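You operate a simulated robot arm through the tools that you are given. There is no shell and no other tool. Be economical: measure what you need, move in short steps, check, and stop when the job is done.

The job below is to be done with a simulated robot arm. You get a single attempt, and the scene is never put back.

TASK
Bin the streaked board, shut the head's two valves and flush it clear.
Fine: the board goes into the teal reject bin; draw the slider with the board in nest C to OUT before the flush; one flush; the good boards stay as they are; leave the latch, inserts and screens as they are.

Only the result counts: the job must be done as asked and must still hold three seconds after the hand-in. Knocking over, shifting, dropping, spilling or breaking anything else fails it.

THE ROBOT
A 6-joint arm with a two-finger parallel gripper, fixed in place. Base frame: the origin is at the foot of the arm, x ahead of it, y to its left, z up. Readings come in mm, rad, newtons and seconds.
With the tool pointing down near the work surface it reaches from about 440 to 860 mm from the base axis. Its first joint turns from -2.007 to 2.007 rad. Payload 4.2 kg.
The TCP is the grasp point between the finger pads, 23 mm short of the fingertips. In the tool frame z runs along the fingers and y along their closing line. Largest opening 94 mm; finger width 38, thickness 10; the body of the gripper, 54 by 96 mm, starts 39 mm behind the TCP.
Orientation is that of the tool frame in the base frame, as [roll, pitch, yaw] about the fixed x, y, z axes, in that order (R = Rz(yaw) Ry(pitch) Rx(roll)). With the fingers straight down and closing along the base's y, the tool's x points along the base's -x, its y along +y and its z along -z.

THE INTERFACE
- The arm moves only by the tool play_rows. Its argument "targets" is a list of rows, each a list of 3 entries, a list of its own where there are three numbers: the shift along the base's x, y, z in mm, then the turn, a rotation vector about the base's x, y, z in rad, then the finger opening in mm, from 0 to 94. In form: [[[tx, ty, tz], [rx, ry, rz], claw], ...]. A call has 1 to 8 rows; each row shifts and turns the commanded pose from where the row before left it. A row lasts 0.2 s, in which the tool goes at most 50 mm and 0.15 rad; a call with a longer step from one row to the next is refused whole, and so is a gripper value outside its range. Where a pose cannot be reached the arm comes as near as it can. A force on the tool above 50 N (or 10 N above the force at the start of the call, whichever is more), or a blocked arm, ends the call early, and 0.2 s more pass. Each finger travels about 108 mm/s and halts on what it meets, pressing with about 29 N; the grip force reading is that of the motor and also rises with nothing between the fingers. The clock runs only during rows and for 0.2 s after the last one: add rows that do not move to give the fingers time. The reply holds the time, the measured pose of the TCP, the force on the tool along the base axes, the opening and the grip force, in the units named above and with some noise, with the torque about the TCP (base axes, N m) and any sound that the robot's microphone picked up, and new pictures: "views" is both (left out), scene, wrist or none.
- Cameras (640 x 400 px; columns grow to the right, rows downward): "scene" is fixed at [400, -649.4, 1548]; the picture's right is [0.91, -0.42, 0.00], its down [-0.30, -0.65, -0.70] and it looks along [0.30, 0.63, -0.71] (base axes); focal length 214 px, centre (320, 200). "wrist" rides on the gripper at [86, 16, -74] in the tool frame; the picture's right is [-0.18, 0.98, 0.00], its down [-0.58, -0.11, -0.81] and it looks along [-0.79, -0.15, 0.59] (tool axes); focal length 243 px, centre (320, 200). There is no depth. A picture from a camera that has moved, and an enlarged one, comes with that camera's place and axes in the base frame and with its lens.
- raise_lower(by): slides the trunk up (or, below 0, down) by that many mm; the arm rides with it, the base frame stays. It gives what a move gives, with no picture.
- inspect(camera, box): a new picture of the part [left, top, right, bottom] of that camera's present view, enlarged. It takes no simulated time.
- hand_in(): hands the job in; it is judged then, once.

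Go step by step. Nothing tells you positions but the pictures and the camera data: compare them with the known pose of the tool, close in by small moves and look again before you grip or let go. The budget is 120 turns and 200 pictures, counting those below and the enlarged ones. Unless the task says otherwise, let go and move clear before handing in, and close with one line.

The tools are called after ">>>" by a JSON object that holds its "op" and its "data". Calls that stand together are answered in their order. play_rows: Moves the arm, as the interface text tells. Its arguments: {"type":"object","properties":{"targets":{"type":"array"},"views":{"type":"string","enum":["both","scene","wrist","none"]}},"required":["targets"]} The other tools are called the same way: raise_lower (by) slides the trunk up or down; inspect (camera, box) takes an enlarged picture of a part of a camera's view; hand_in () hands the job in.

At the start:

```text
time: 0.0
ee_pos: [561.4, -221.3, 1340.1]
ee_rot: [3.141, -0.001, 3.14]
contact_force: [0.2, 0.8, 0.1]
moment: [-0.02, 0.01, 0.01]
width: 94.0
gripper_force: 0.1
trunk travel left (down, up): [-875.0, 115.0]
```

scene: 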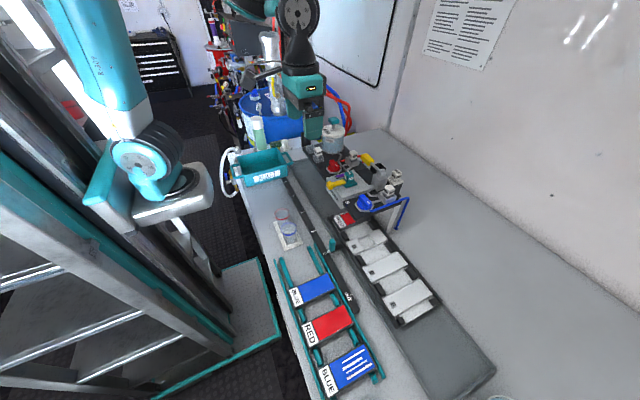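
wrist: 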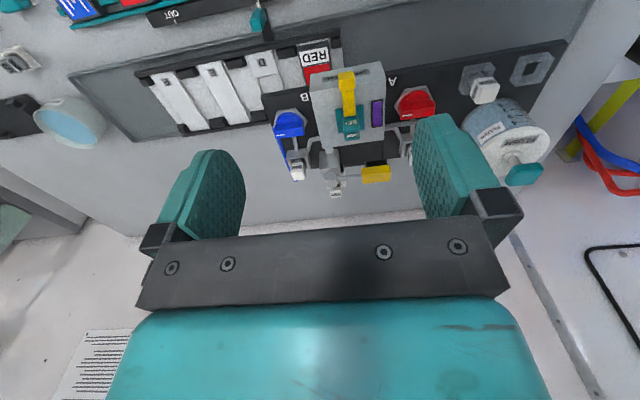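

I see a bench with a rack of printed boards (one blue with streaks), a head with valves, a slider with nests, and a teal bin. I will enlarge the key parts first.

>>> {"op": "inspect", "data": {"camera": "scene", "box": [300, 120, 420, 240]}}

>>> {"op": "inspect", "data": {"camera": "scene", "box": [260, 220, 450, 400]}}

>>> {"op": "inspect", "data": {"camera": "wrist", "box": [240, 30, 560, 200]}}

>>> {"op": "inspect", "data": {"camera": "wrist", "box": [0, 0, 340, 200]}}

>>> {"op": "inspect", "data": {"camera": "scene", "box": [220, 120, 360, 260]}}

```text
3.33 times, centred on (360, 180) of scene
camera zoom: at [400.0, -649.4, 1548.0], right [0.91, -0.42, 0.0], down [-0.3, -0.65, -0.7], along [0.3, 0.63, -0.71], focal length 715 px, centre (187, 267)
```

zoom: 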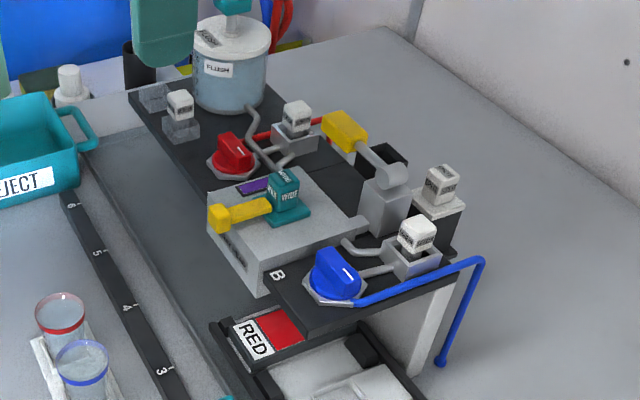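

```text
2.22 times, centred on (355, 310) of scene
camera zoom: at [400.0, -649.4, 1548.0], right [0.91, -0.42, 0.0], down [-0.3, -0.65, -0.7], along [0.3, 0.63, -0.71], focal length 477 px, centre (242, -44)
```

zoom: 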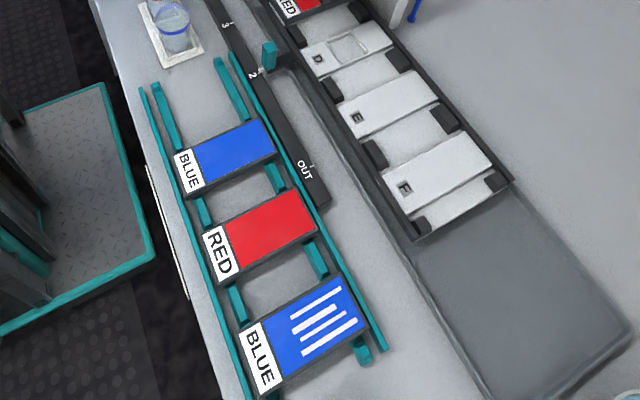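

```text
2.00 times, centred on (400, 115) of wrist
camera zoom: at [475.0, -203.5, 1414.5], right [0.18, 0.98, 0.0], down [0.58, -0.11, 0.81], along [0.79, -0.15, -0.59], focal length 485 px, centre (160, 370)
```

zoom: 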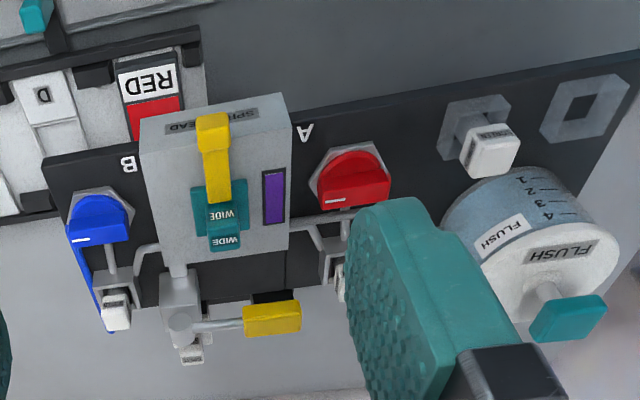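

```text
1.88 times, centred on (170, 100) of wrist
camera zoom: at [475.0, -203.5, 1414.5], right [0.18, 0.98, 0.0], down [0.58, -0.11, 0.81], along [0.79, -0.15, -0.59], focal length 457 px, centre (602, 388)
```

zoom: 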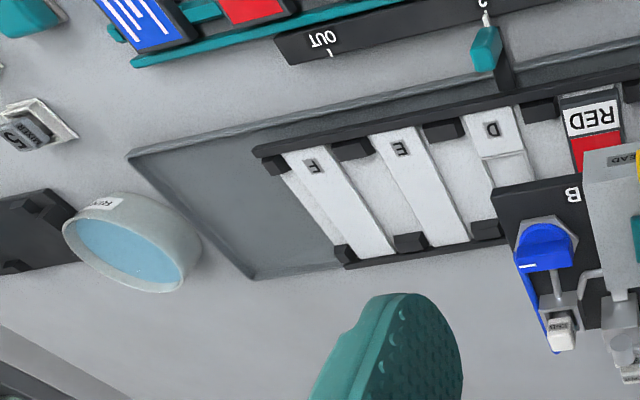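

```text
2.86 times, centred on (290, 190) of scene
camera zoom: at [400.0, -649.4, 1548.0], right [0.91, -0.42, 0.0], down [-0.3, -0.65, -0.7], along [0.3, 0.63, -0.71], focal length 613 px, centre (406, 229)
```

zoom: 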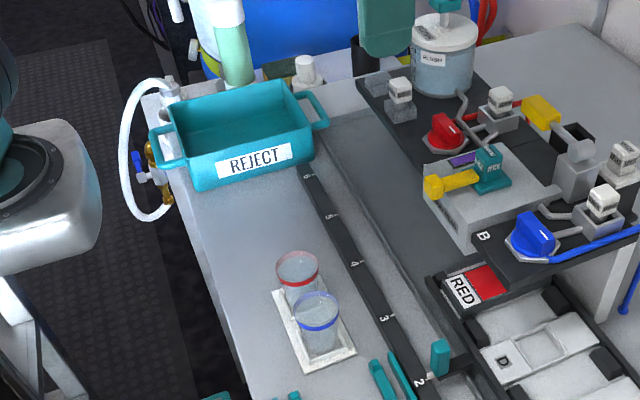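

The bench top lies near z≈920, the head valves near (720, -90/-300, 1070) and the flush plunger near (780, 36, 1180). I'll move in closer over the head to read the valve states.

>>> {"op": "play_rows", "data": {"targets": [[[30, 10, -40], [0, 0, 0], 94], [[30, 10, -40], [0, 0, 0], 94], [[30, 10, -30], [0, 0, 0], 94], [[0, 0, 0], [0, 0, 0], 94]], "views": "both"}}

```text
refused: row 1 steps farther than a row can; nothing moved
```

The step was slightly too long; I repeat it shorter.

>>> {"op": "play_rows", "data": {"targets": [[[28, 10, -36], [0, 0, 0], 94], [[28, 10, -36], [0, 0, 0], 94], [[28, 10, -36], [0, 0, 0], 94], [[0, 0, 0], [0, 0, 0], 94]], "views": "wrist"}}

>>> {"op": "inspect", "data": {"camera": "wrist", "box": [200, 0, 440, 150]}}

>>> {"op": "inspect", "data": {"camera": "wrist", "box": [400, 0, 640, 150]}}

```text
time: 1.0
ee_pos: [644.5, -190.8, 1229.8]
ee_rot: [3.141, 0.001, 3.141]
contact_force: [-0.4, 0.3, -0.1]
moment: [0.03, -0.01, 0.02]
width: 94.0
gripper_force: 0.2
trunk travel left (down, up): [-875.0, 115.0]
camera wrist: at [558.0, -173.5, 1305.3], right [0.18, 0.98, 0.0], down [0.58, -0.11, 0.81], along [0.79, -0.15, -0.59], focal length 243 px, centre (320, 200)
```

wrist: 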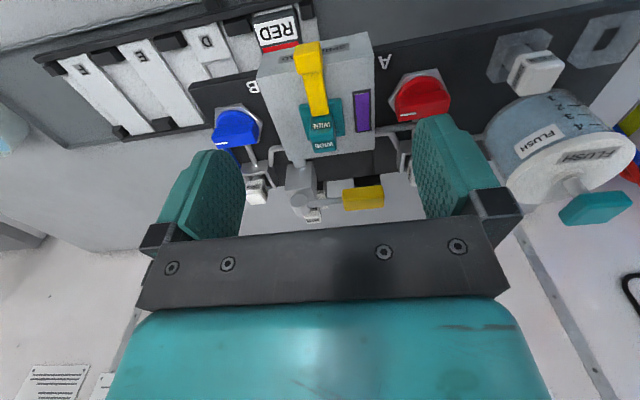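

```text
2.67 times, centred on (320, 75) of wrist
camera zoom: at [558.0, -173.5, 1305.3], right [0.18, 0.98, 0.0], down [0.58, -0.11, 0.81], along [0.79, -0.15, -0.59], focal length 647 px, centre (320, 533)
```

zoom: 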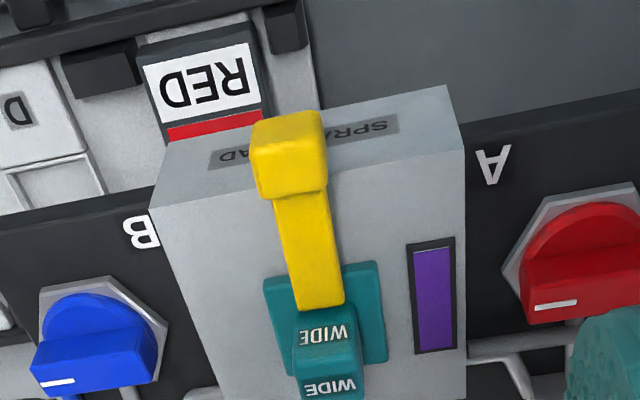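

```text
2.67 times, centred on (520, 75) of wrist
camera zoom: at [558.0, -173.5, 1305.3], right [0.18, 0.98, 0.0], down [0.58, -0.11, 0.81], along [0.79, -0.15, -0.59], focal length 647 px, centre (-213, 533)
```

zoom: 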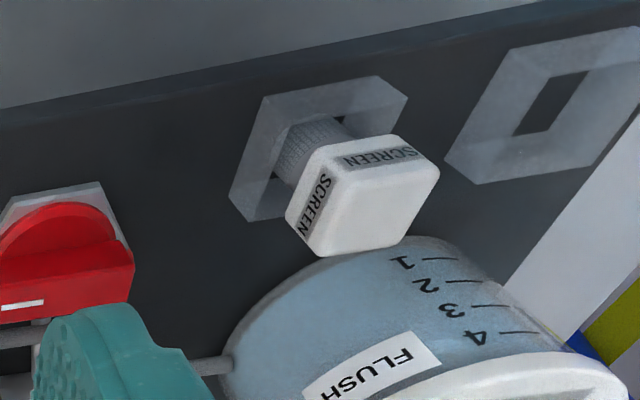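

I look closer at both valves and the head from the scene camera.

>>> {"op": "inspect", "data": {"camera": "scene", "box": [325, 135, 375, 170]}}

>>> {"op": "inspect", "data": {"camera": "scene", "box": [350, 180, 410, 220]}}

>>> {"op": "inspect", "data": {"camera": "wrist", "box": [190, 80, 310, 210]}}

>>> {"op": "inspect", "data": {"camera": "wrist", "box": [280, 130, 420, 240]}}

```text
11.43 times, centred on (350, 152) of scene
camera zoom: at [400.0, -649.4, 1548.0], right [0.91, -0.42, 0.0], down [-0.3, -0.65, -0.7], along [0.3, 0.63, -0.71], focal length 2451 px, centre (-23, 743)
```

zoom: 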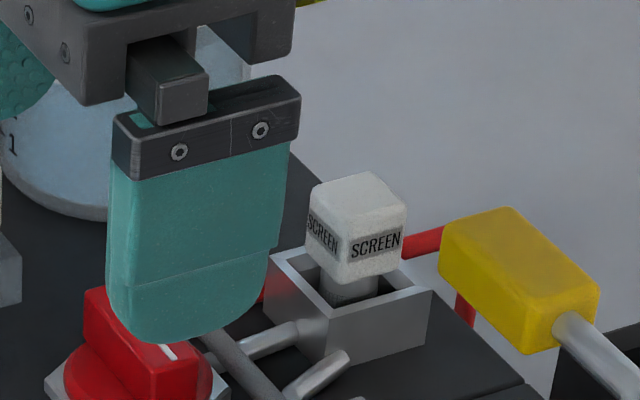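

```text
10.00 times, centred on (380, 200) of scene
camera zoom: at [400.0, -649.4, 1548.0], right [0.91, -0.42, 0.0], down [-0.3, -0.65, -0.7], along [0.3, 0.63, -0.71], focal length 2145 px, centre (-280, 200)
```

zoom: 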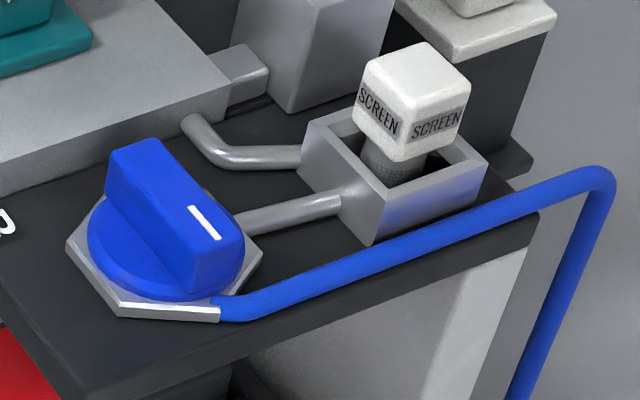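

```text
3.08 times, centred on (250, 145) of wrist
camera zoom: at [558.0, -173.5, 1305.3], right [0.18, 0.98, 0.0], down [0.58, -0.11, 0.81], along [0.79, -0.15, -0.59], focal length 746 px, centre (535, 369)
```

zoom: 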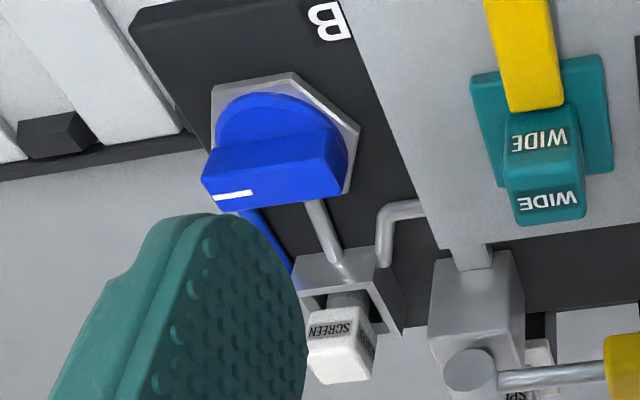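

```text
3.64 times, centred on (350, 185) of wrist
camera zoom: at [558.0, -173.5, 1305.3], right [0.18, 0.98, 0.0], down [0.58, -0.11, 0.81], along [0.79, -0.15, -0.59], focal length 882 px, centre (211, 254)
```

zoom: 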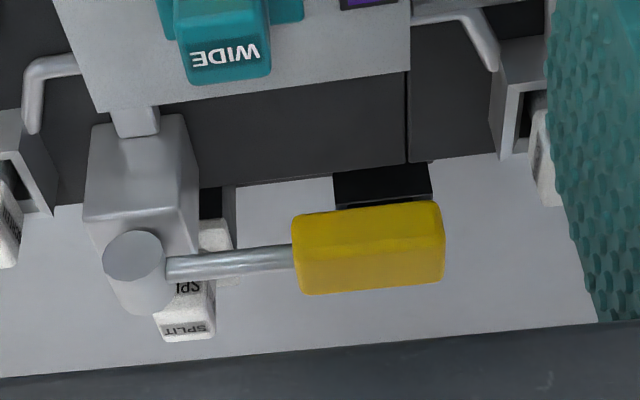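

The purple head window suggests both valves are open now, bars lying along y. The streaked BLUE board sits near (485, -620); I go there first, staying high.

>>> {"op": "play_rows", "data": {"targets": [[[-17, -45, 0], [0, 0, 0], 94], [[-17, -45, 0], [0, 0, 0], 94], [[-17, -45, 0], [0, 0, 0], 94], [[-17, -45, 0], [0, 0, 0], 94], [[-17, -45, 0], [0, 0, 0], 94], [[-17, -45, 0], [0, 0, 0], 94], [[-17, -45, 0], [0, 0, 0], 94], [[-17, -45, 0], [0, 0, 0], 94]], "views": "none"}}

>>> {"op": "play_rows", "data": {"targets": [[[-10, -45, 0], [0, 0, 0], 94], [[0, -20, -40], [0, 0, 0], 94], [[0, 0, -45], [0, 0, 0], 94], [[0, 0, 0], [0, 0, 0], 94]], "views": "both"}}

```text
time: 2.8
ee_pos: [508.5, -548.8, 1232.4]
ee_rot: [-3.141, 0.0, -3.139]
contact_force: [0.2, 0.0, -0.2]
moment: [-0.02, 0.02, 0.02]
width: 94.0
gripper_force: 0.1
trunk travel left (down, up): [-875.0, 115.0]
```

```text
time: 3.8
ee_pos: [501.8, -618.5, 1144.9]
ee_rot: [3.141, 0.0, -3.141]
contact_force: [0.5, 0.3, 0.7]
moment: [-0.01, 0.04, 0.01]
width: 94.2
gripper_force: 0.0
trunk travel left (down, up): [-875.0, 115.0]
camera wrist: at [415.0, -599.9, 1218.9], right [0.18, 0.98, 0.0], down [0.58, -0.11, 0.81], along [0.79, -0.15, -0.59], focal length 243 px, centre (320, 200)
```

scene: 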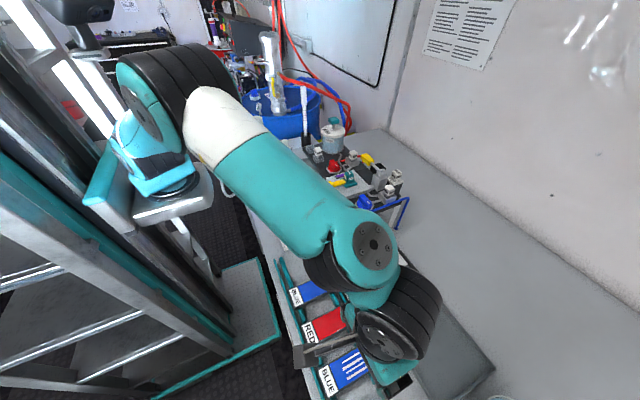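
wrist: 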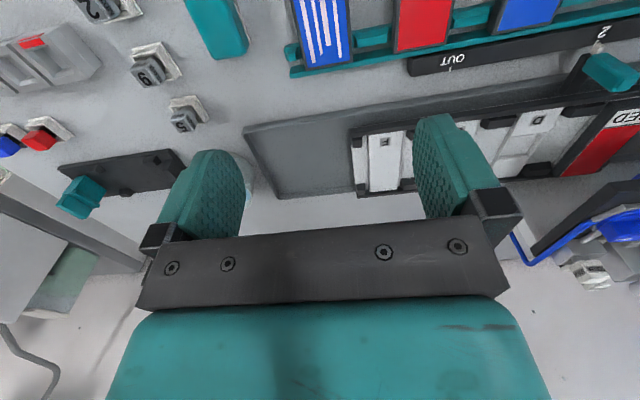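

The board's far end is near (539, -616). I step back in x so the wrist camera sees the whole board and its supports.

>>> {"op": "play_rows", "data": {"targets": [[[-40, 0, 0], [0, 0, 0], 94], [[-40, 0, 0], [0, 0, 0], 94], [[0, 0, 0], [0, 0, 0], 94]], "views": "wrist"}}

>>> {"op": "inspect", "data": {"camera": "wrist", "box": [220, 0, 460, 150]}}

```text
time: 4.6
ee_pos: [421.1, -616.0, 1145.6]
ee_rot: [3.141, 0.0, 3.14]
contact_force: [-0.3, 0.1, 0.4]
moment: [0.05, 0.0, 0.0]
width: 94.1
gripper_force: 0.1
trunk travel left (down, up): [-875.0, 115.0]
camera wrist: at [334.6, -600.1, 1220.2], right [0.18, 0.98, 0.0], down [0.58, -0.11, 0.81], along [0.79, -0.15, -0.59], focal length 243 px, centre (320, 200)
```

wrist: 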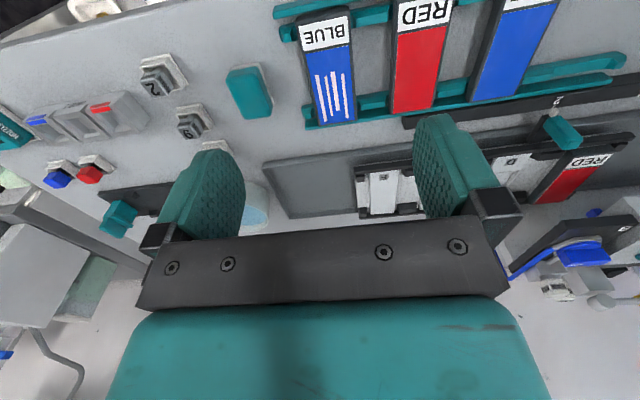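

```text
2.67 times, centred on (340, 75) of wrist
camera zoom: at [334.6, -600.1, 1220.2], right [0.18, 0.98, 0.0], down [0.58, -0.11, 0.81], along [0.79, -0.15, -0.59], focal length 647 px, centre (267, 533)
```

zoom: 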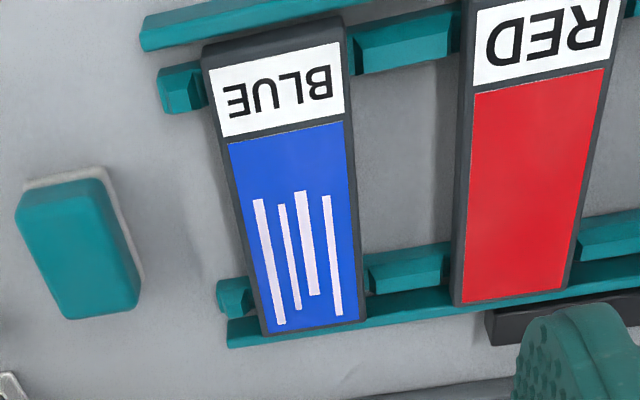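

The board measures about 120×50 mm, centred near (477, -614), top near z≈940. I move over it and descend partway.

>>> {"op": "play_rows", "data": {"targets": [[[28, 1, -40], [0, 0, 0], 80], [[28, 1, -40], [0, 0, 0], 80], [[0, 0, -45], [0, 0, 0], 80], [[0, 0, -30], [0, 0, 0], 80], [[0, 0, 0], [0, 0, 0], 80]], "views": "both"}}

>>> {"op": "inspect", "data": {"camera": "scene", "box": [280, 320, 440, 400]}}

```text
time: 5.8
ee_pos: [476.8, -614.3, 990.8]
ee_rot: [-3.141, 0.001, -3.141]
contact_force: [-0.4, -0.2, -0.3]
moment: [0.01, 0.0, 0.04]
width: 80.2
gripper_force: 0.1
trunk travel left (down, up): [-875.0, 115.0]
camera wrist: at [389.9, -596.9, 1065.3], right [0.18, 0.98, 0.0], down [0.58, -0.11, 0.81], along [0.79, -0.15, -0.59], focal length 243 px, centre (320, 200)
```

scene: 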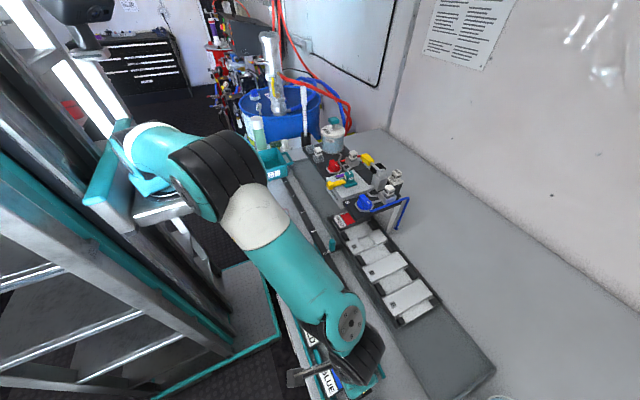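
wrist: 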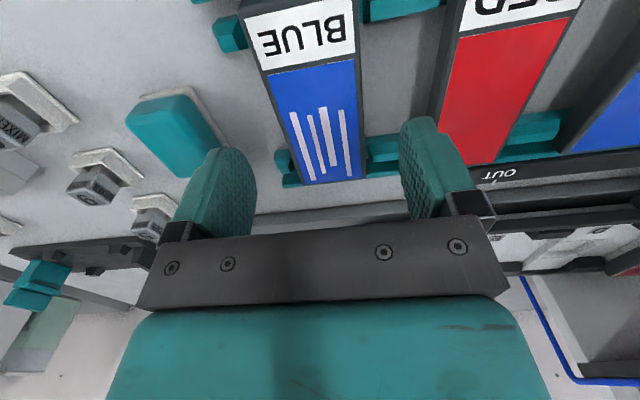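

```text
4.00 times, centred on (360, 360) of scene
camera zoom: at [400.0, -649.4, 1548.0], right [0.91, -0.42, 0.0], down [-0.3, -0.65, -0.7], along [0.3, 0.63, -0.71], focal length 858 px, centre (160, -440)
```

zoom: 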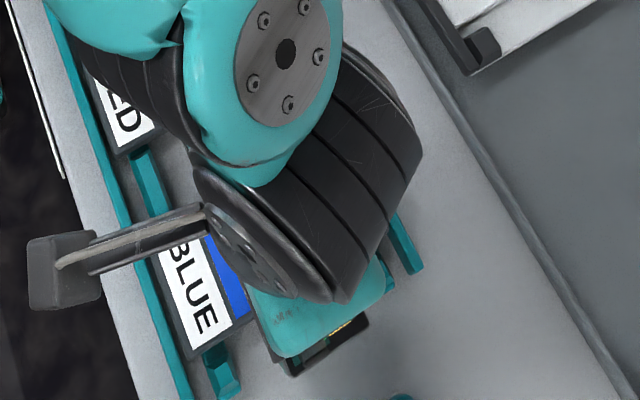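

Far-end estimate agrees: board top z≈940, y from -639 to -588. I descend to the board's height.

>>> {"op": "play_rows", "data": {"targets": [[[0, 0, -25], [0, 0, 0], 80], [[0, 0, -20], [0, 0, 0], 80], [[0, 0, 0], [0, 0, 0], 80]], "views": "wrist"}}

```text
time: 6.6
ee_pos: [476.8, -613.0, 946.0]
ee_rot: [3.141, 0.0, -3.14]
contact_force: [0.3, 0.6, 0.2]
moment: [0.0, 0.02, 0.0]
width: 80.2
gripper_force: 0.0
trunk travel left (down, up): [-875.0, 115.0]
camera wrist: at [389.9, -596.7, 1020.3], right [0.18, 0.98, 0.0], down [0.58, -0.11, 0.81], along [0.79, -0.15, -0.59], focal length 243 px, centre (320, 200)
```

wrist: 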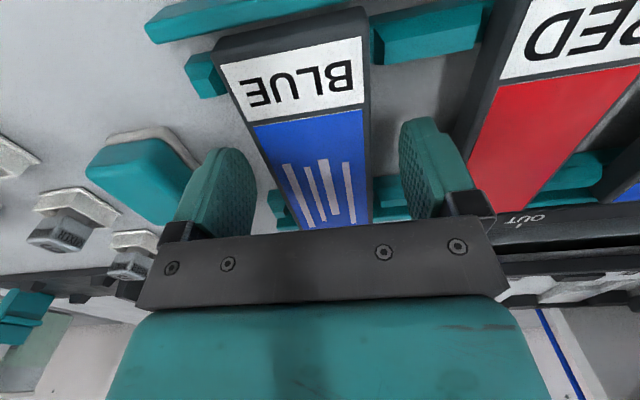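

Fingers straddle the board well. I lower 9 mm more and close.

>>> {"op": "play_rows", "data": {"targets": [[[0, 0, -9], [0, 0, 0], 80], [[0, 0, 0], [0, 0, 0], 60], [[0, 0, 0], [0, 0, 0], 45], [[0, 0, 0], [0, 0, 0], 40], [[0, 0, 0], [0, 0, 0], 40], [[0, 0, 0], [0, 0, 0], 40]], "views": "wrist"}}

```text
time: 8.0
ee_pos: [475.1, -613.4, 937.0]
ee_rot: [-3.142, 0.0, -3.139]
contact_force: [1.3, 0.4, 1.2]
moment: [0.04, 0.09, 0.02]
width: 54.8
gripper_force: 28.8
trunk travel left (down, up): [-875.0, 115.0]
camera wrist: at [389.8, -596.8, 1011.8], right [0.18, 0.98, 0.0], down [0.58, -0.11, 0.81], along [0.79, -0.15, -0.59], focal length 243 px, centre (320, 200)
```

wrist: 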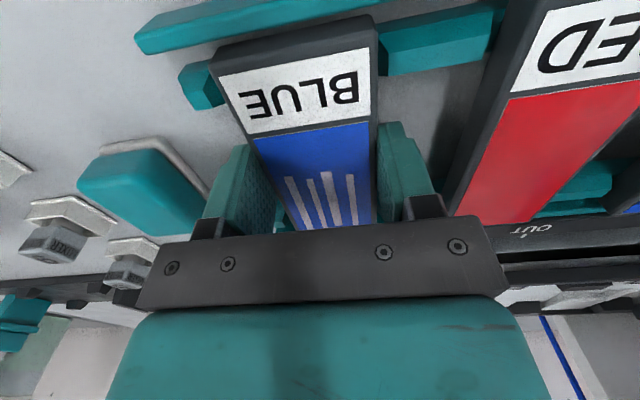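

The board is gripped (54.8 mm, 29 N). I lift it straight up.

>>> {"op": "play_rows", "data": {"targets": [[[0, 0, 15], [0, 0, 0], 40], [[0, 0, 30], [0, 0, 0], 40], [[0, 0, 45], [0, 0, 0], 40], [[0, 0, 45], [0, 0, 0], 40], [[0, 0, 45], [0, 0, 0], 40], [[0, 0, 45], [0, 0, 0], 40], [[0, 0, 0], [0, 0, 0], 40]], "views": "wrist"}}

```text
time: 9.6
ee_pos: [478.2, -613.9, 1165.3]
ee_rot: [-3.14, 0.001, 3.141]
contact_force: [0.3, 0.2, -0.6]
moment: [-0.01, 0.0, -0.03]
width: 54.9
gripper_force: 29.4
trunk travel left (down, up): [-875.0, 115.0]
camera wrist: at [391.7, -598.2, 1239.0], right [0.18, 0.98, 0.0], down [0.58, -0.11, 0.81], along [0.79, -0.15, -0.59], focal length 243 px, centre (320, 200)
```

wrist: 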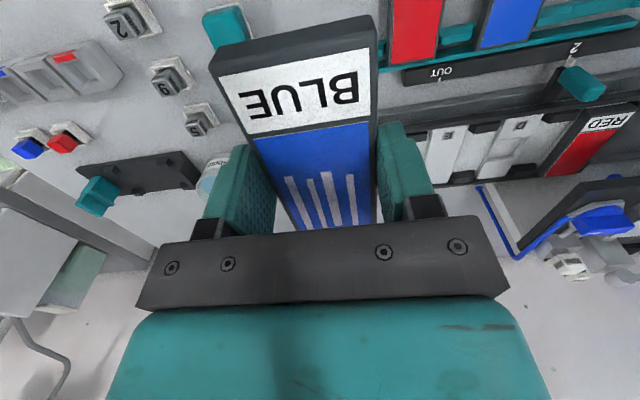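

Lifted and held. I carry it along +y toward the bin.

>>> {"op": "play_rows", "data": {"targets": [[[2, 44, 0], [0, 0, 0], 40], [[2, 48, 0], [0, 0, 0], 40], [[2, 48, 0], [0, 0, 0], 40], [[2, 48, 0], [0, 0, 0], 40], [[2, 48, 0], [0, 0, 0], 40], [[2, 48, 0], [0, 0, 0], 40], [[2, 48, 0], [0, 0, 0], 40], [[2, 48, 0], [0, 0, 0], 40]], "views": "none"}}

>>> {"op": "play_rows", "data": {"targets": [[[0, 44, 0], [0, 0, 0], 40], [[0, 48, 0], [0, 0, 0], 40], [[0, 48, 0], [0, 0, 0], 40], [[0, 48, 0], [0, 0, 0], 40], [[0, 48, 0], [0, 0, 0], 40], [[0, 40, 0], [0, 0, 0], 40], [[0, 0, 0], [0, 0, 0], 40]], "views": "both"}}

```text
time: 11.4
ee_pos: [490.9, -238.6, 1160.3]
ee_rot: [3.141, 0.0, 3.141]
contact_force: [-1.2, 0.3, -1.3]
moment: [0.03, 0.01, 0.0]
width: 55.3
gripper_force: 28.5
trunk travel left (down, up): [-875.0, 115.0]
```

```text
time: 13.0
ee_pos: [490.3, 41.9, 1163.7]
ee_rot: [3.14, 0.0, 3.14]
contact_force: [0.0, 0.3, -1.0]
moment: [-0.01, -0.01, -0.01]
width: 55.1
gripper_force: 29.1
trunk travel left (down, up): [-875.0, 115.0]
camera wrist: at [403.5, 58.4, 1238.4], right [0.18, 0.98, 0.0], down [0.58, -0.11, 0.81], along [0.79, -0.15, -0.59], focal length 243 px, centre (320, 200)
```

scene: 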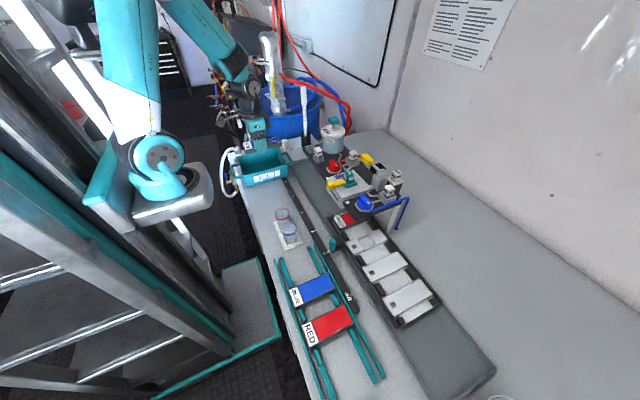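
wrist: 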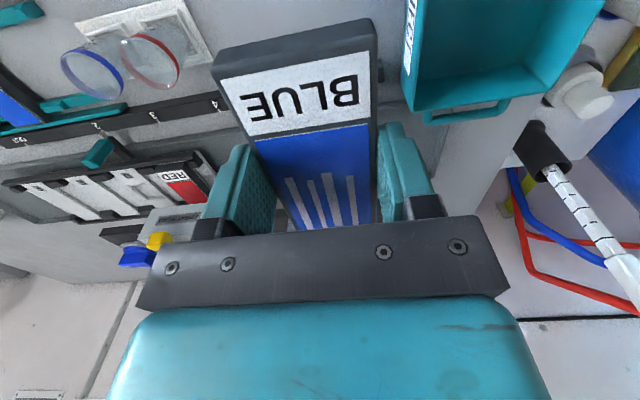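

The bin rim looks near z≈960, spanning x 405–612, y 155–305. I move over its centre.

>>> {"op": "play_rows", "data": {"targets": [[[5, 45, 0], [0, 0, 0], 40], [[5, 48, 0], [0, 0, 0], 40], [[5, 48, 0], [0, 0, 0], 40], [[5, 46, 0], [0, 0, 0], 40], [[0, 0, 0], [0, 0, 0], 40]], "views": "both"}}

>>> {"op": "inspect", "data": {"camera": "scene", "box": [200, 80, 320, 200]}}

```text
time: 14.2
ee_pos: [511.8, 228.7, 1164.6]
ee_rot: [3.141, 0.002, -3.141]
contact_force: [-0.5, 0.7, -0.3]
moment: [-0.02, 0.04, 0.02]
width: 54.7
gripper_force: 28.8
trunk travel left (down, up): [-875.0, 115.0]
camera wrist: at [425.8, 245.0, 1238.7], right [0.18, 0.98, 0.0], down [0.58, -0.11, 0.81], along [0.79, -0.15, -0.59], focal length 243 px, centre (320, 200)
```

scene: 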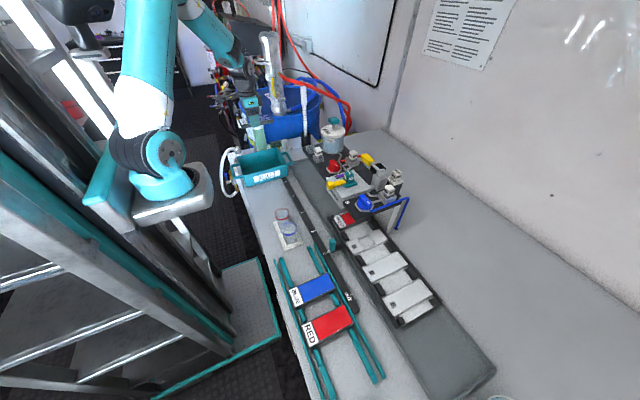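
wrist: 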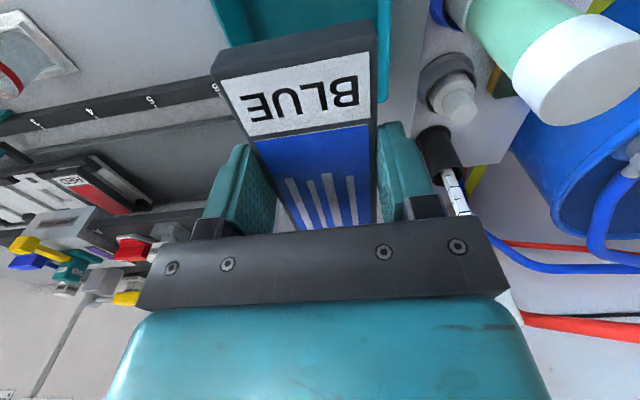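

```text
3.33 times, centred on (260, 140) of scene
camera zoom: at [400.0, -649.4, 1548.0], right [0.91, -0.42, 0.0], down [-0.3, -0.65, -0.7], along [0.3, 0.63, -0.71], focal length 715 px, centre (520, 400)
```

zoom: 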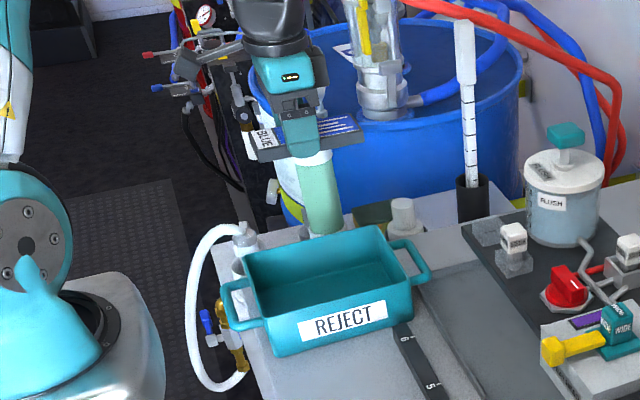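

The bin interior centre is about (511, 220), rim z≈957. I adjust and lower the board into it in steps.

>>> {"op": "play_rows", "data": {"targets": [[[0, -9, -45], [0, 0, 0], 40], [[0, 0, -45], [0, 0, 0], 40], [[0, 0, -45], [0, 0, 0], 40], [[0, 0, -30], [0, 0, 0], 40], [[0, 0, 0], [0, 0, 0], 40]], "views": "both"}}

>>> {"op": "inspect", "data": {"camera": "scene", "box": [210, 100, 310, 200]}}

```text
time: 15.4
ee_pos: [512.9, 219.9, 997.3]
ee_rot: [-3.141, 0.001, -3.141]
contact_force: [0.0, -0.3, -1.0]
moment: [0.0, 0.0, 0.01]
width: 55.1
gripper_force: 29.3
trunk travel left (down, up): [-875.0, 115.0]
camera wrist: at [426.7, 237.3, 1072.2], right [0.18, 0.98, 0.0], down [0.58, -0.11, 0.81], along [0.79, -0.15, -0.59], focal length 243 px, centre (320, 200)
```

scene: 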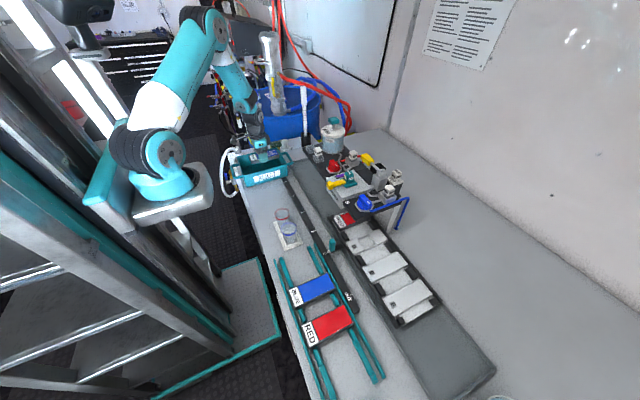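
wrist: 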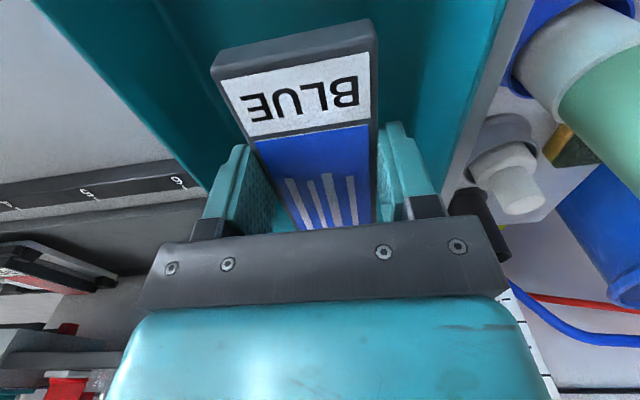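

```text
4.00 times, centred on (260, 150) of scene
camera zoom: at [400.0, -649.4, 1548.0], right [0.91, -0.42, 0.0], down [-0.3, -0.65, -0.7], along [0.3, 0.63, -0.71], focal length 858 px, centre (560, 400)
```

zoom: 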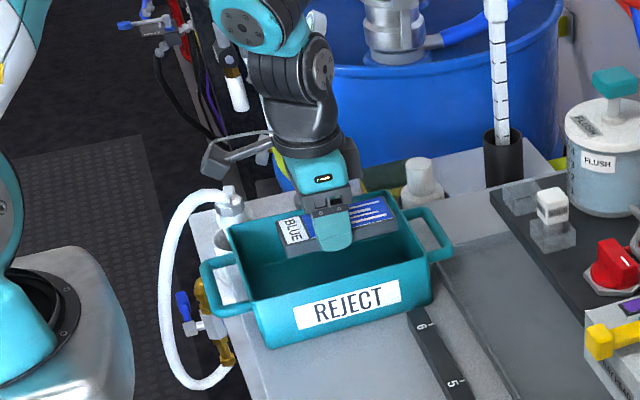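

The board is centred over the bin opening. I lower it further to the floor region.

>>> {"op": "play_rows", "data": {"targets": [[[0, 0, -30], [0, 0, 0], 40], [[0, 0, -15], [0, 0, 0], 40], [[0, 0, -10], [0, 0, 0], 40], [[0, 0, 0], [0, 0, 0], 40]], "views": "both"}}

>>> {"op": "inspect", "data": {"camera": "scene", "box": [220, 120, 310, 200]}}

```text
time: 16.4
ee_pos: [512.9, 219.6, 941.5]
ee_rot: [3.141, 0.001, -3.141]
contact_force: [0.8, 0.7, 0.4]
moment: [0.01, 0.03, -0.02]
width: 54.9
gripper_force: 28.4
trunk travel left (down, up): [-875.0, 115.0]
camera wrist: at [426.1, 236.3, 1016.4], right [0.18, 0.98, 0.0], down [0.58, -0.11, 0.81], along [0.79, -0.15, -0.59], focal length 243 px, centre (320, 200)
```

scene: 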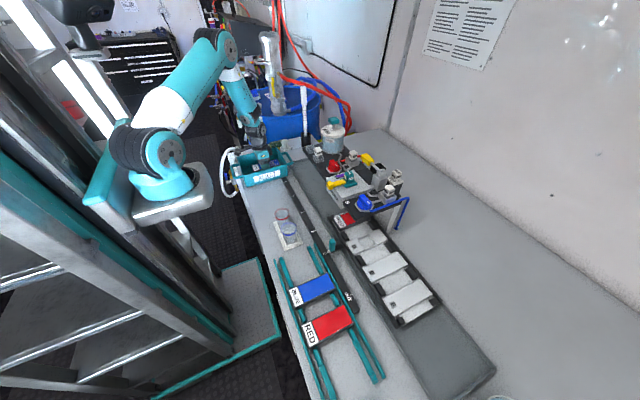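
wrist: 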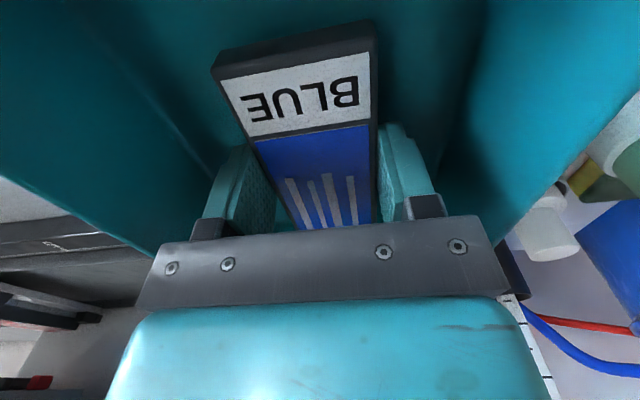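

```text
5.00 times, centred on (265, 160) of scene
camera zoom: at [400.0, -649.4, 1548.0], right [0.91, -0.42, 0.0], down [-0.3, -0.65, -0.7], along [0.3, 0.63, -0.71], focal length 1072 px, centre (595, 400)
```

zoom: 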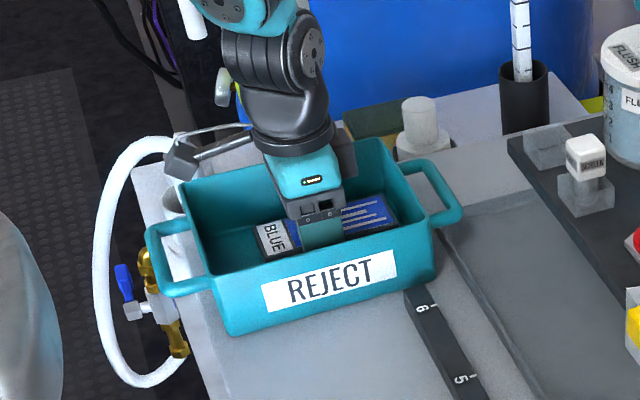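

The board is inside; a few mm lower, then I release.

>>> {"op": "play_rows", "data": {"targets": [[[0, 0, -5], [0, 0, 0], 40], [[0, 0, -5], [0, 0, 0], 40], [[0, 0, 0], [0, 0, 0], 40]], "views": "none"}}

>>> {"op": "play_rows", "data": {"targets": [[[0, 0, 0], [0, 0, 0], 70], [[0, 0, 0], [0, 0, 0], 75], [[0, 0, 0], [0, 0, 0], 75], [[0, 0, 30], [0, 0, 0], 75], [[0, 0, 45], [0, 0, 0], 75], [[0, 0, 45], [0, 0, 0], 75], [[0, 0, 45], [0, 0, 0], 75], [[0, 0, 45], [0, 0, 0], 75]], "views": "both"}}

>>> {"op": "inspect", "data": {"camera": "scene", "box": [220, 120, 310, 200]}}

```text
time: 17.2
ee_pos: [512.7, 219.7, 933.1]
ee_rot: [-3.14, 0.0, -3.141]
contact_force: [0.1, 0.2, -0.5]
moment: [0.04, 0.0, 0.0]
width: 55.1
gripper_force: 28.6
trunk travel left (down, up): [-875.0, 115.0]
```

```text
time: 19.0
ee_pos: [509.6, 216.9, 1145.9]
ee_rot: [-3.139, -0.001, 3.14]
contact_force: [0.0, 0.7, 0.1]
moment: [-0.01, 0.05, 0.03]
width: 74.8
gripper_force: 0.0
trunk travel left (down, up): [-875.0, 115.0]
camera wrist: at [423.6, 234.1, 1220.5], right [0.18, 0.98, 0.0], down [0.58, -0.11, 0.81], along [0.79, -0.15, -0.59], focal length 243 px, centre (320, 200)
```

scene: 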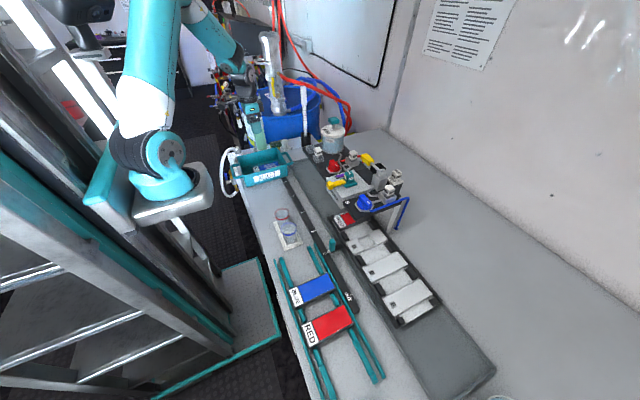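
wrist: 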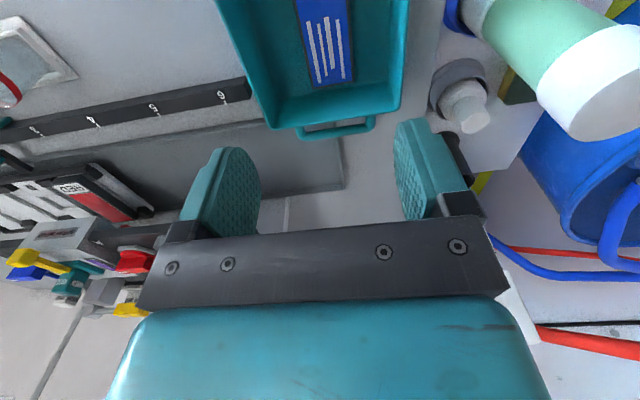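

```text
5.00 times, centred on (265, 160) of scene
camera zoom: at [400.0, -649.4, 1548.0], right [0.91, -0.42, 0.0], down [-0.3, -0.65, -0.7], along [0.3, 0.63, -0.71], focal length 1072 px, centre (595, 400)
```

zoom: 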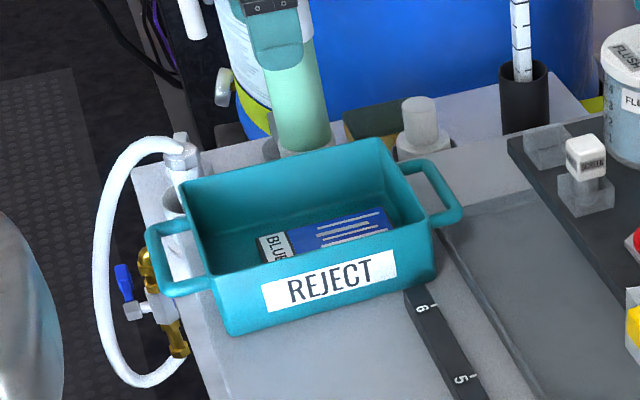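

The board lies flat in the bin. Next the slider: I zoom in on its handle and the OUT mark.

>>> {"op": "inspect", "data": {"camera": "scene", "box": [310, 225, 370, 315]}}

>>> {"op": "inspect", "data": {"camera": "scene", "box": [310, 120, 410, 220]}}

```text
4.44 times, centred on (340, 270) of scene
camera zoom: at [400.0, -649.4, 1548.0], right [0.91, -0.42, 0.0], down [-0.3, -0.65, -0.7], along [0.3, 0.63, -0.71], focal length 953 px, centre (231, -111)
```

zoom: 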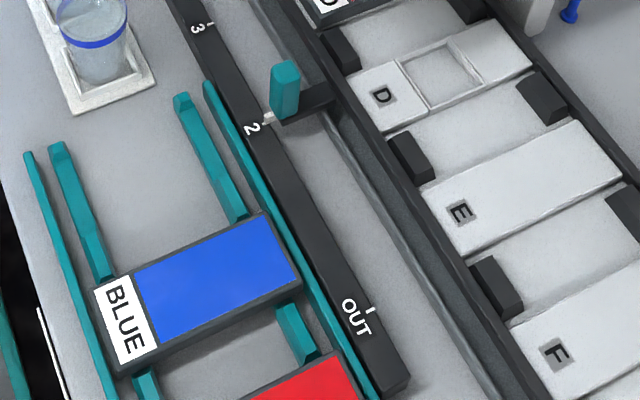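

```text
4.00 times, centred on (360, 170) of scene
camera zoom: at [400.0, -649.4, 1548.0], right [0.91, -0.42, 0.0], down [-0.3, -0.65, -0.7], along [0.3, 0.63, -0.71], focal length 858 px, centre (160, 320)
```

zoom: 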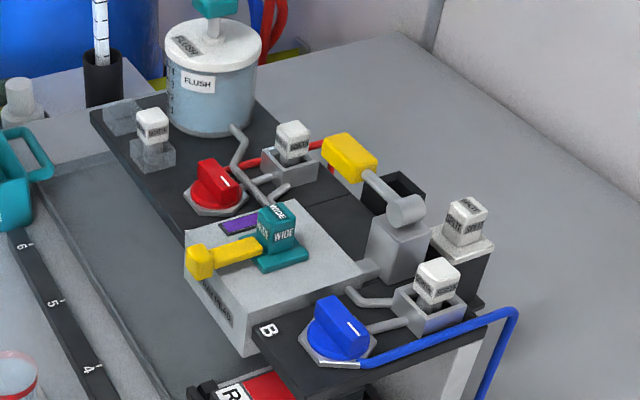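

The handle post is at about (598, -326), its pointer on "2"; the OUT tick lies ~154 mm further toward -y. I travel back along -y, clear of the head.

>>> {"op": "play_rows", "data": {"targets": [[[0, -45, 0], [0, 0, 0], 60], [[0, -48, 0], [0, 0, 0], 60], [[0, -48, 0], [0, 0, 0], 60], [[0, -48, 0], [0, 0, 0], 60], [[0, -48, 0], [0, 0, 0], 60], [[0, -48, 0], [0, 0, 0], 60], [[0, -48, 0], [0, 0, 0], 60], [[0, -48, 0], [0, 0, 0], 60]], "views": "none"}}

>>> {"op": "play_rows", "data": {"targets": [[[0, -48, 0], [0, -0.08, 0], 60], [[0, -48, 0], [0, -0.08, 0], 60], [[0, -48, 0], [0, -0.09, 0], 60], [[5, -20, -40], [0, 0, 0], 60], [[0, 0, -45], [0, 0, 0], 60], [[0, 0, 0], [0, 0, 0], 60]], "views": "both"}}

```text
time: 20.8
ee_pos: [509.3, -159.4, 1144.1]
ee_rot: [-3.142, 0.001, 3.14]
contact_force: [1.1, 1.4, 0.0]
moment: [-0.04, 0.01, -0.03]
width: 59.9
gripper_force: 0.1
trunk travel left (down, up): [-875.0, 115.0]
```

```text
time: 22.2
ee_pos: [517.7, -322.5, 1059.8]
ee_rot: [-3.141, 0.251, 3.141]
contact_force: [-1.0, 0.2, 0.9]
moment: [0.01, -0.01, -0.02]
width: 60.1
gripper_force: 0.0
trunk travel left (down, up): [-875.0, 115.0]
camera wrist: at [415.9, -305.9, 1111.1], right [0.18, 0.98, 0.05], down [0.36, -0.11, 0.93], along [0.91, -0.15, -0.38], focal length 243 px, centre (320, 200)
```

scene: 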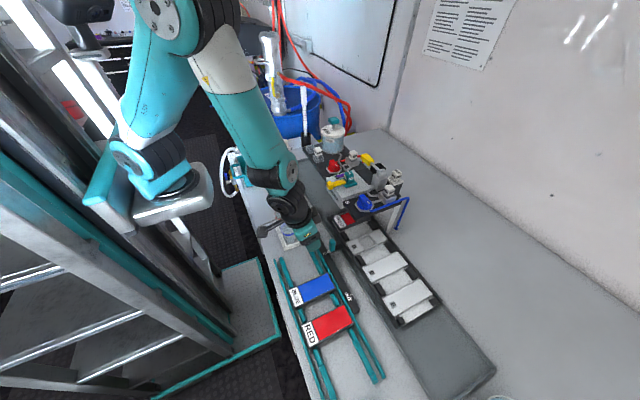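
wrist: 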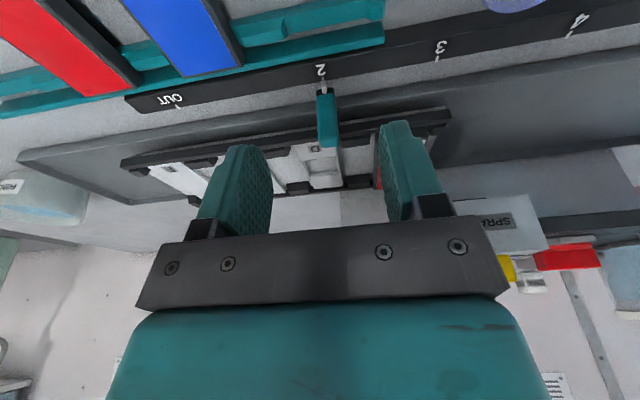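

The post stands from z≈924 to 983 at (597, -326). I come down astride it.

>>> {"op": "play_rows", "data": {"targets": [[[40, -2, 0], [0, 0, 0], 60], [[39, -2, 0], [0, 0, 0], 60], [[0, 0, -40], [0, 0, 0], 60], [[0, 0, -30], [0, 0, 0], 60], [[0, 0, 0], [0, 0, 0], 60]], "views": "both"}}

>>> {"op": "inspect", "data": {"camera": "scene", "box": [290, 180, 410, 280]}}

```text
time: 23.4
ee_pos: [597.1, -326.2, 989.7]
ee_rot: [-3.141, 0.249, -3.142]
contact_force: [0.7, -0.1, -0.9]
moment: [-0.02, -0.01, -0.01]
width: 60.1
gripper_force: 0.0
trunk travel left (down, up): [-875.0, 115.0]
camera wrist: at [493.5, -309.6, 1040.4], right [0.18, 0.98, 0.05], down [0.36, -0.11, 0.93], along [0.91, -0.15, -0.38], focal length 243 px, centre (320, 200)
```

scene: 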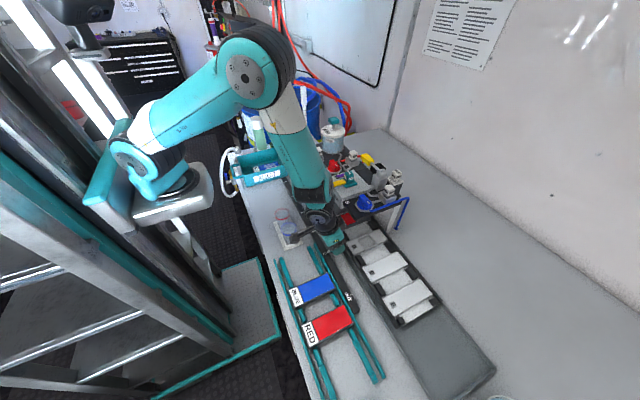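
wrist: 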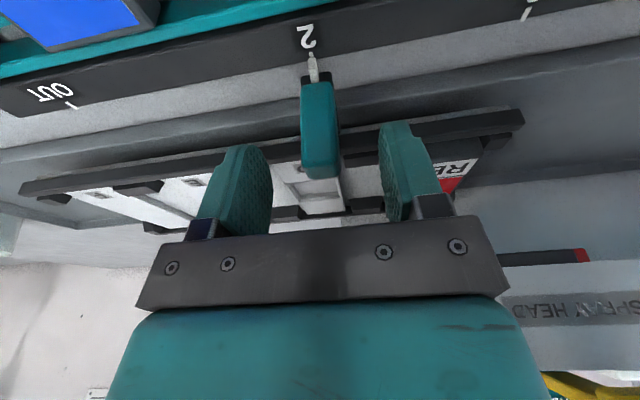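

```text
4.00 times, centred on (350, 230) of scene
camera zoom: at [400.0, -649.4, 1548.0], right [0.91, -0.42, 0.0], down [-0.3, -0.65, -0.7], along [0.3, 0.63, -0.71], focal length 858 px, centre (200, 80)
```

zoom: 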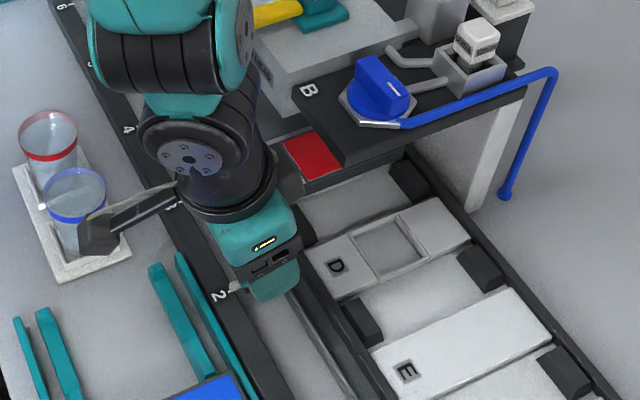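

The post is centred between the fingers. I lower 26 mm and close on it.

>>> {"op": "play_rows", "data": {"targets": [[[0, 0, -26], [0, 0, 0], 60], [[0, 0, 0], [0, 0, 0], 40], [[0, 0, 0], [0, 0, 0], 20], [[0, 0, 0], [0, 0, 0], 5], [[0, 0, 0], [0, 0, 0], 5], [[0, 0, 0], [0, 0, 0], 5]], "views": "wrist"}}

```text
time: 24.8
ee_pos: [595.5, -327.0, 963.3]
ee_rot: [-3.14, 0.251, -3.141]
contact_force: [1.7, 3.1, -3.2]
moment: [-0.15, -0.78, 0.0]
width: 17.8
gripper_force: 45.4
trunk travel left (down, up): [-875.0, 115.0]
camera wrist: at [493.7, -311.7, 1013.3], right [0.18, 0.98, 0.05], down [0.36, -0.11, 0.93], along [0.91, -0.15, -0.38], focal length 243 px, centre (320, 200)
```

wrist: 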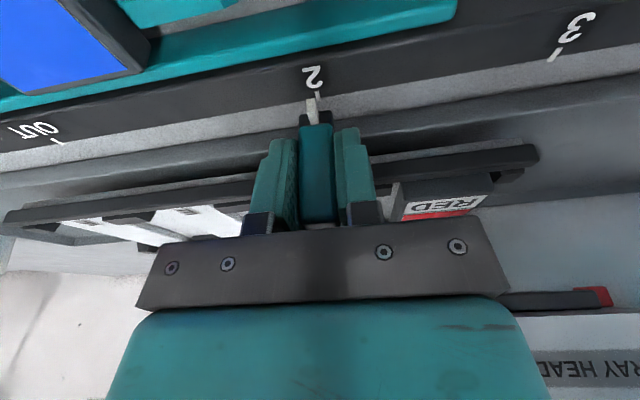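

The post is gripped. I draw the slider toward -y gently and check.

>>> {"op": "play_rows", "data": {"targets": [[[0, -8, 0], [0, 0, 0], 5], [[0, -14, 0], [0, 0, 0], 5], [[0, -16, 0], [0, 0, 0], 5], [[0, -16, 0], [0, 0, 0], 5], [[0, -10, 0], [0, 0, 0], 5], [[0, 0, 0], [0, 0, 0], 5]], "views": "both"}}

```text
time: 26.2
ee_pos: [594.5, -392.5, 962.7]
ee_rot: [-3.141, 0.251, -3.141]
contact_force: [12.2, 0.1, 5.9]
moment: [0.83, 0.4, -0.2]
width: 18.0
gripper_force: 44.9
trunk travel left (down, up): [-875.0, 115.0]
camera wrist: at [493.6, -375.6, 1013.1], right [0.18, 0.98, 0.05], down [0.36, -0.11, 0.93], along [0.91, -0.15, -0.38], focal length 243 px, centre (320, 200)
```

scene: 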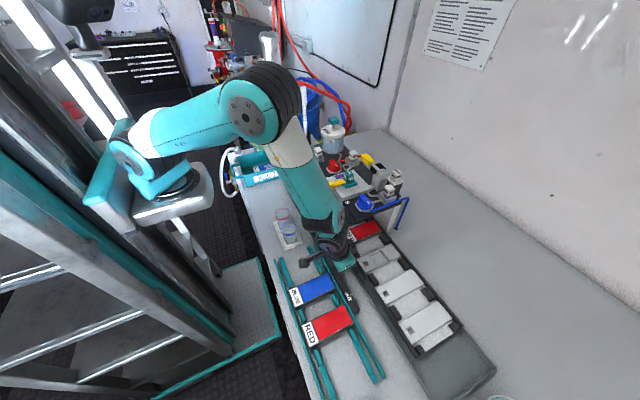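
wrist: 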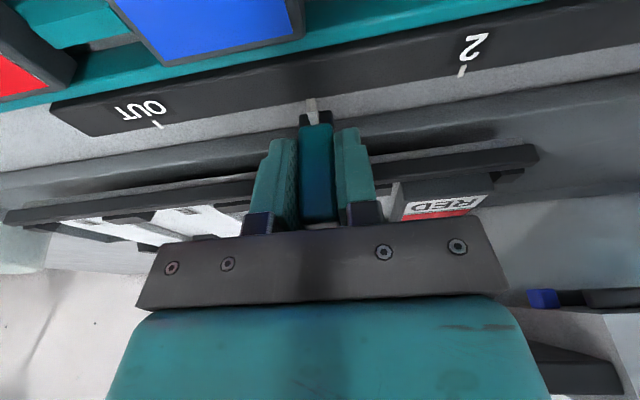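

The slider follows with the RED board. About 84 mm to go; I continue.

>>> {"op": "play_rows", "data": {"targets": [[[1, -8, 0], [0, 0, 0], 5], [[0, -16, 0], [0, 0, 0], 5], [[0, -16, 0], [0, 0, 0], 5], [[0, -16, 0], [0, 0, 0], 5], [[0, -14, 0], [0, 0, 0], 5], [[0, -6, 0], [0, 0, 0], 5], [[0, 0, 0], [0, 0, 0], 5]], "views": "wrist"}}

>>> {"op": "inspect", "data": {"camera": "wrist", "box": [240, 50, 380, 150]}}

```text
time: 27.8
ee_pos: [595.7, -469.5, 962.7]
ee_rot: [-3.139, 0.254, -3.14]
contact_force: [11.0, -2.7, 20.9]
moment: [1.35, 1.11, -0.15]
width: 17.9
gripper_force: 44.7
trunk travel left (down, up): [-875.0, 115.0]
camera wrist: at [493.5, -451.6, 1012.9], right [0.18, 0.98, 0.04], down [0.36, -0.11, 0.93], along [0.92, -0.15, -0.37], focal length 243 px, centre (320, 200)
```

wrist: 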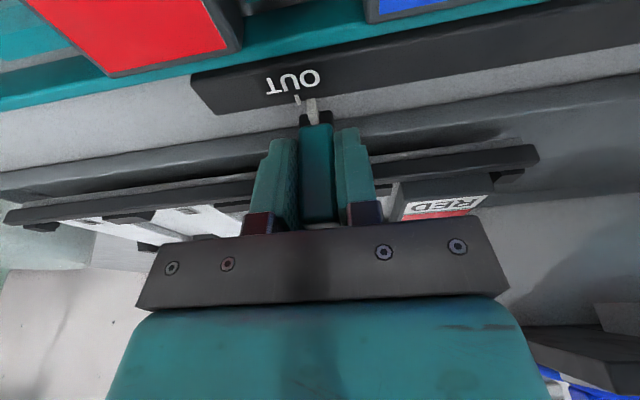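

```text
4.00 times, centred on (310, 100) of wrist
camera zoom: at [493.5, -451.6, 1012.9], right [0.18, 0.98, 0.04], down [0.36, -0.11, 0.93], along [0.92, -0.15, -0.37], focal length 970 px, centre (360, 600)
```

zoom: 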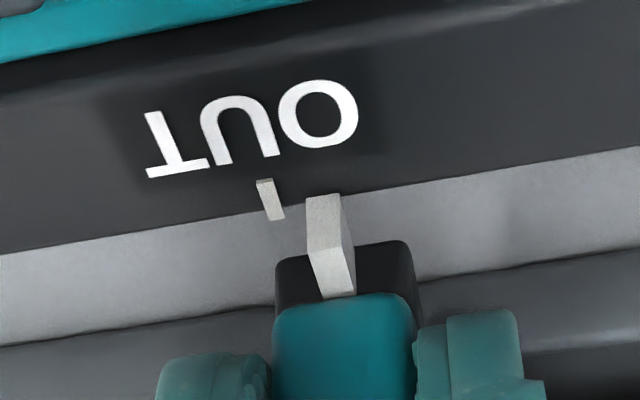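

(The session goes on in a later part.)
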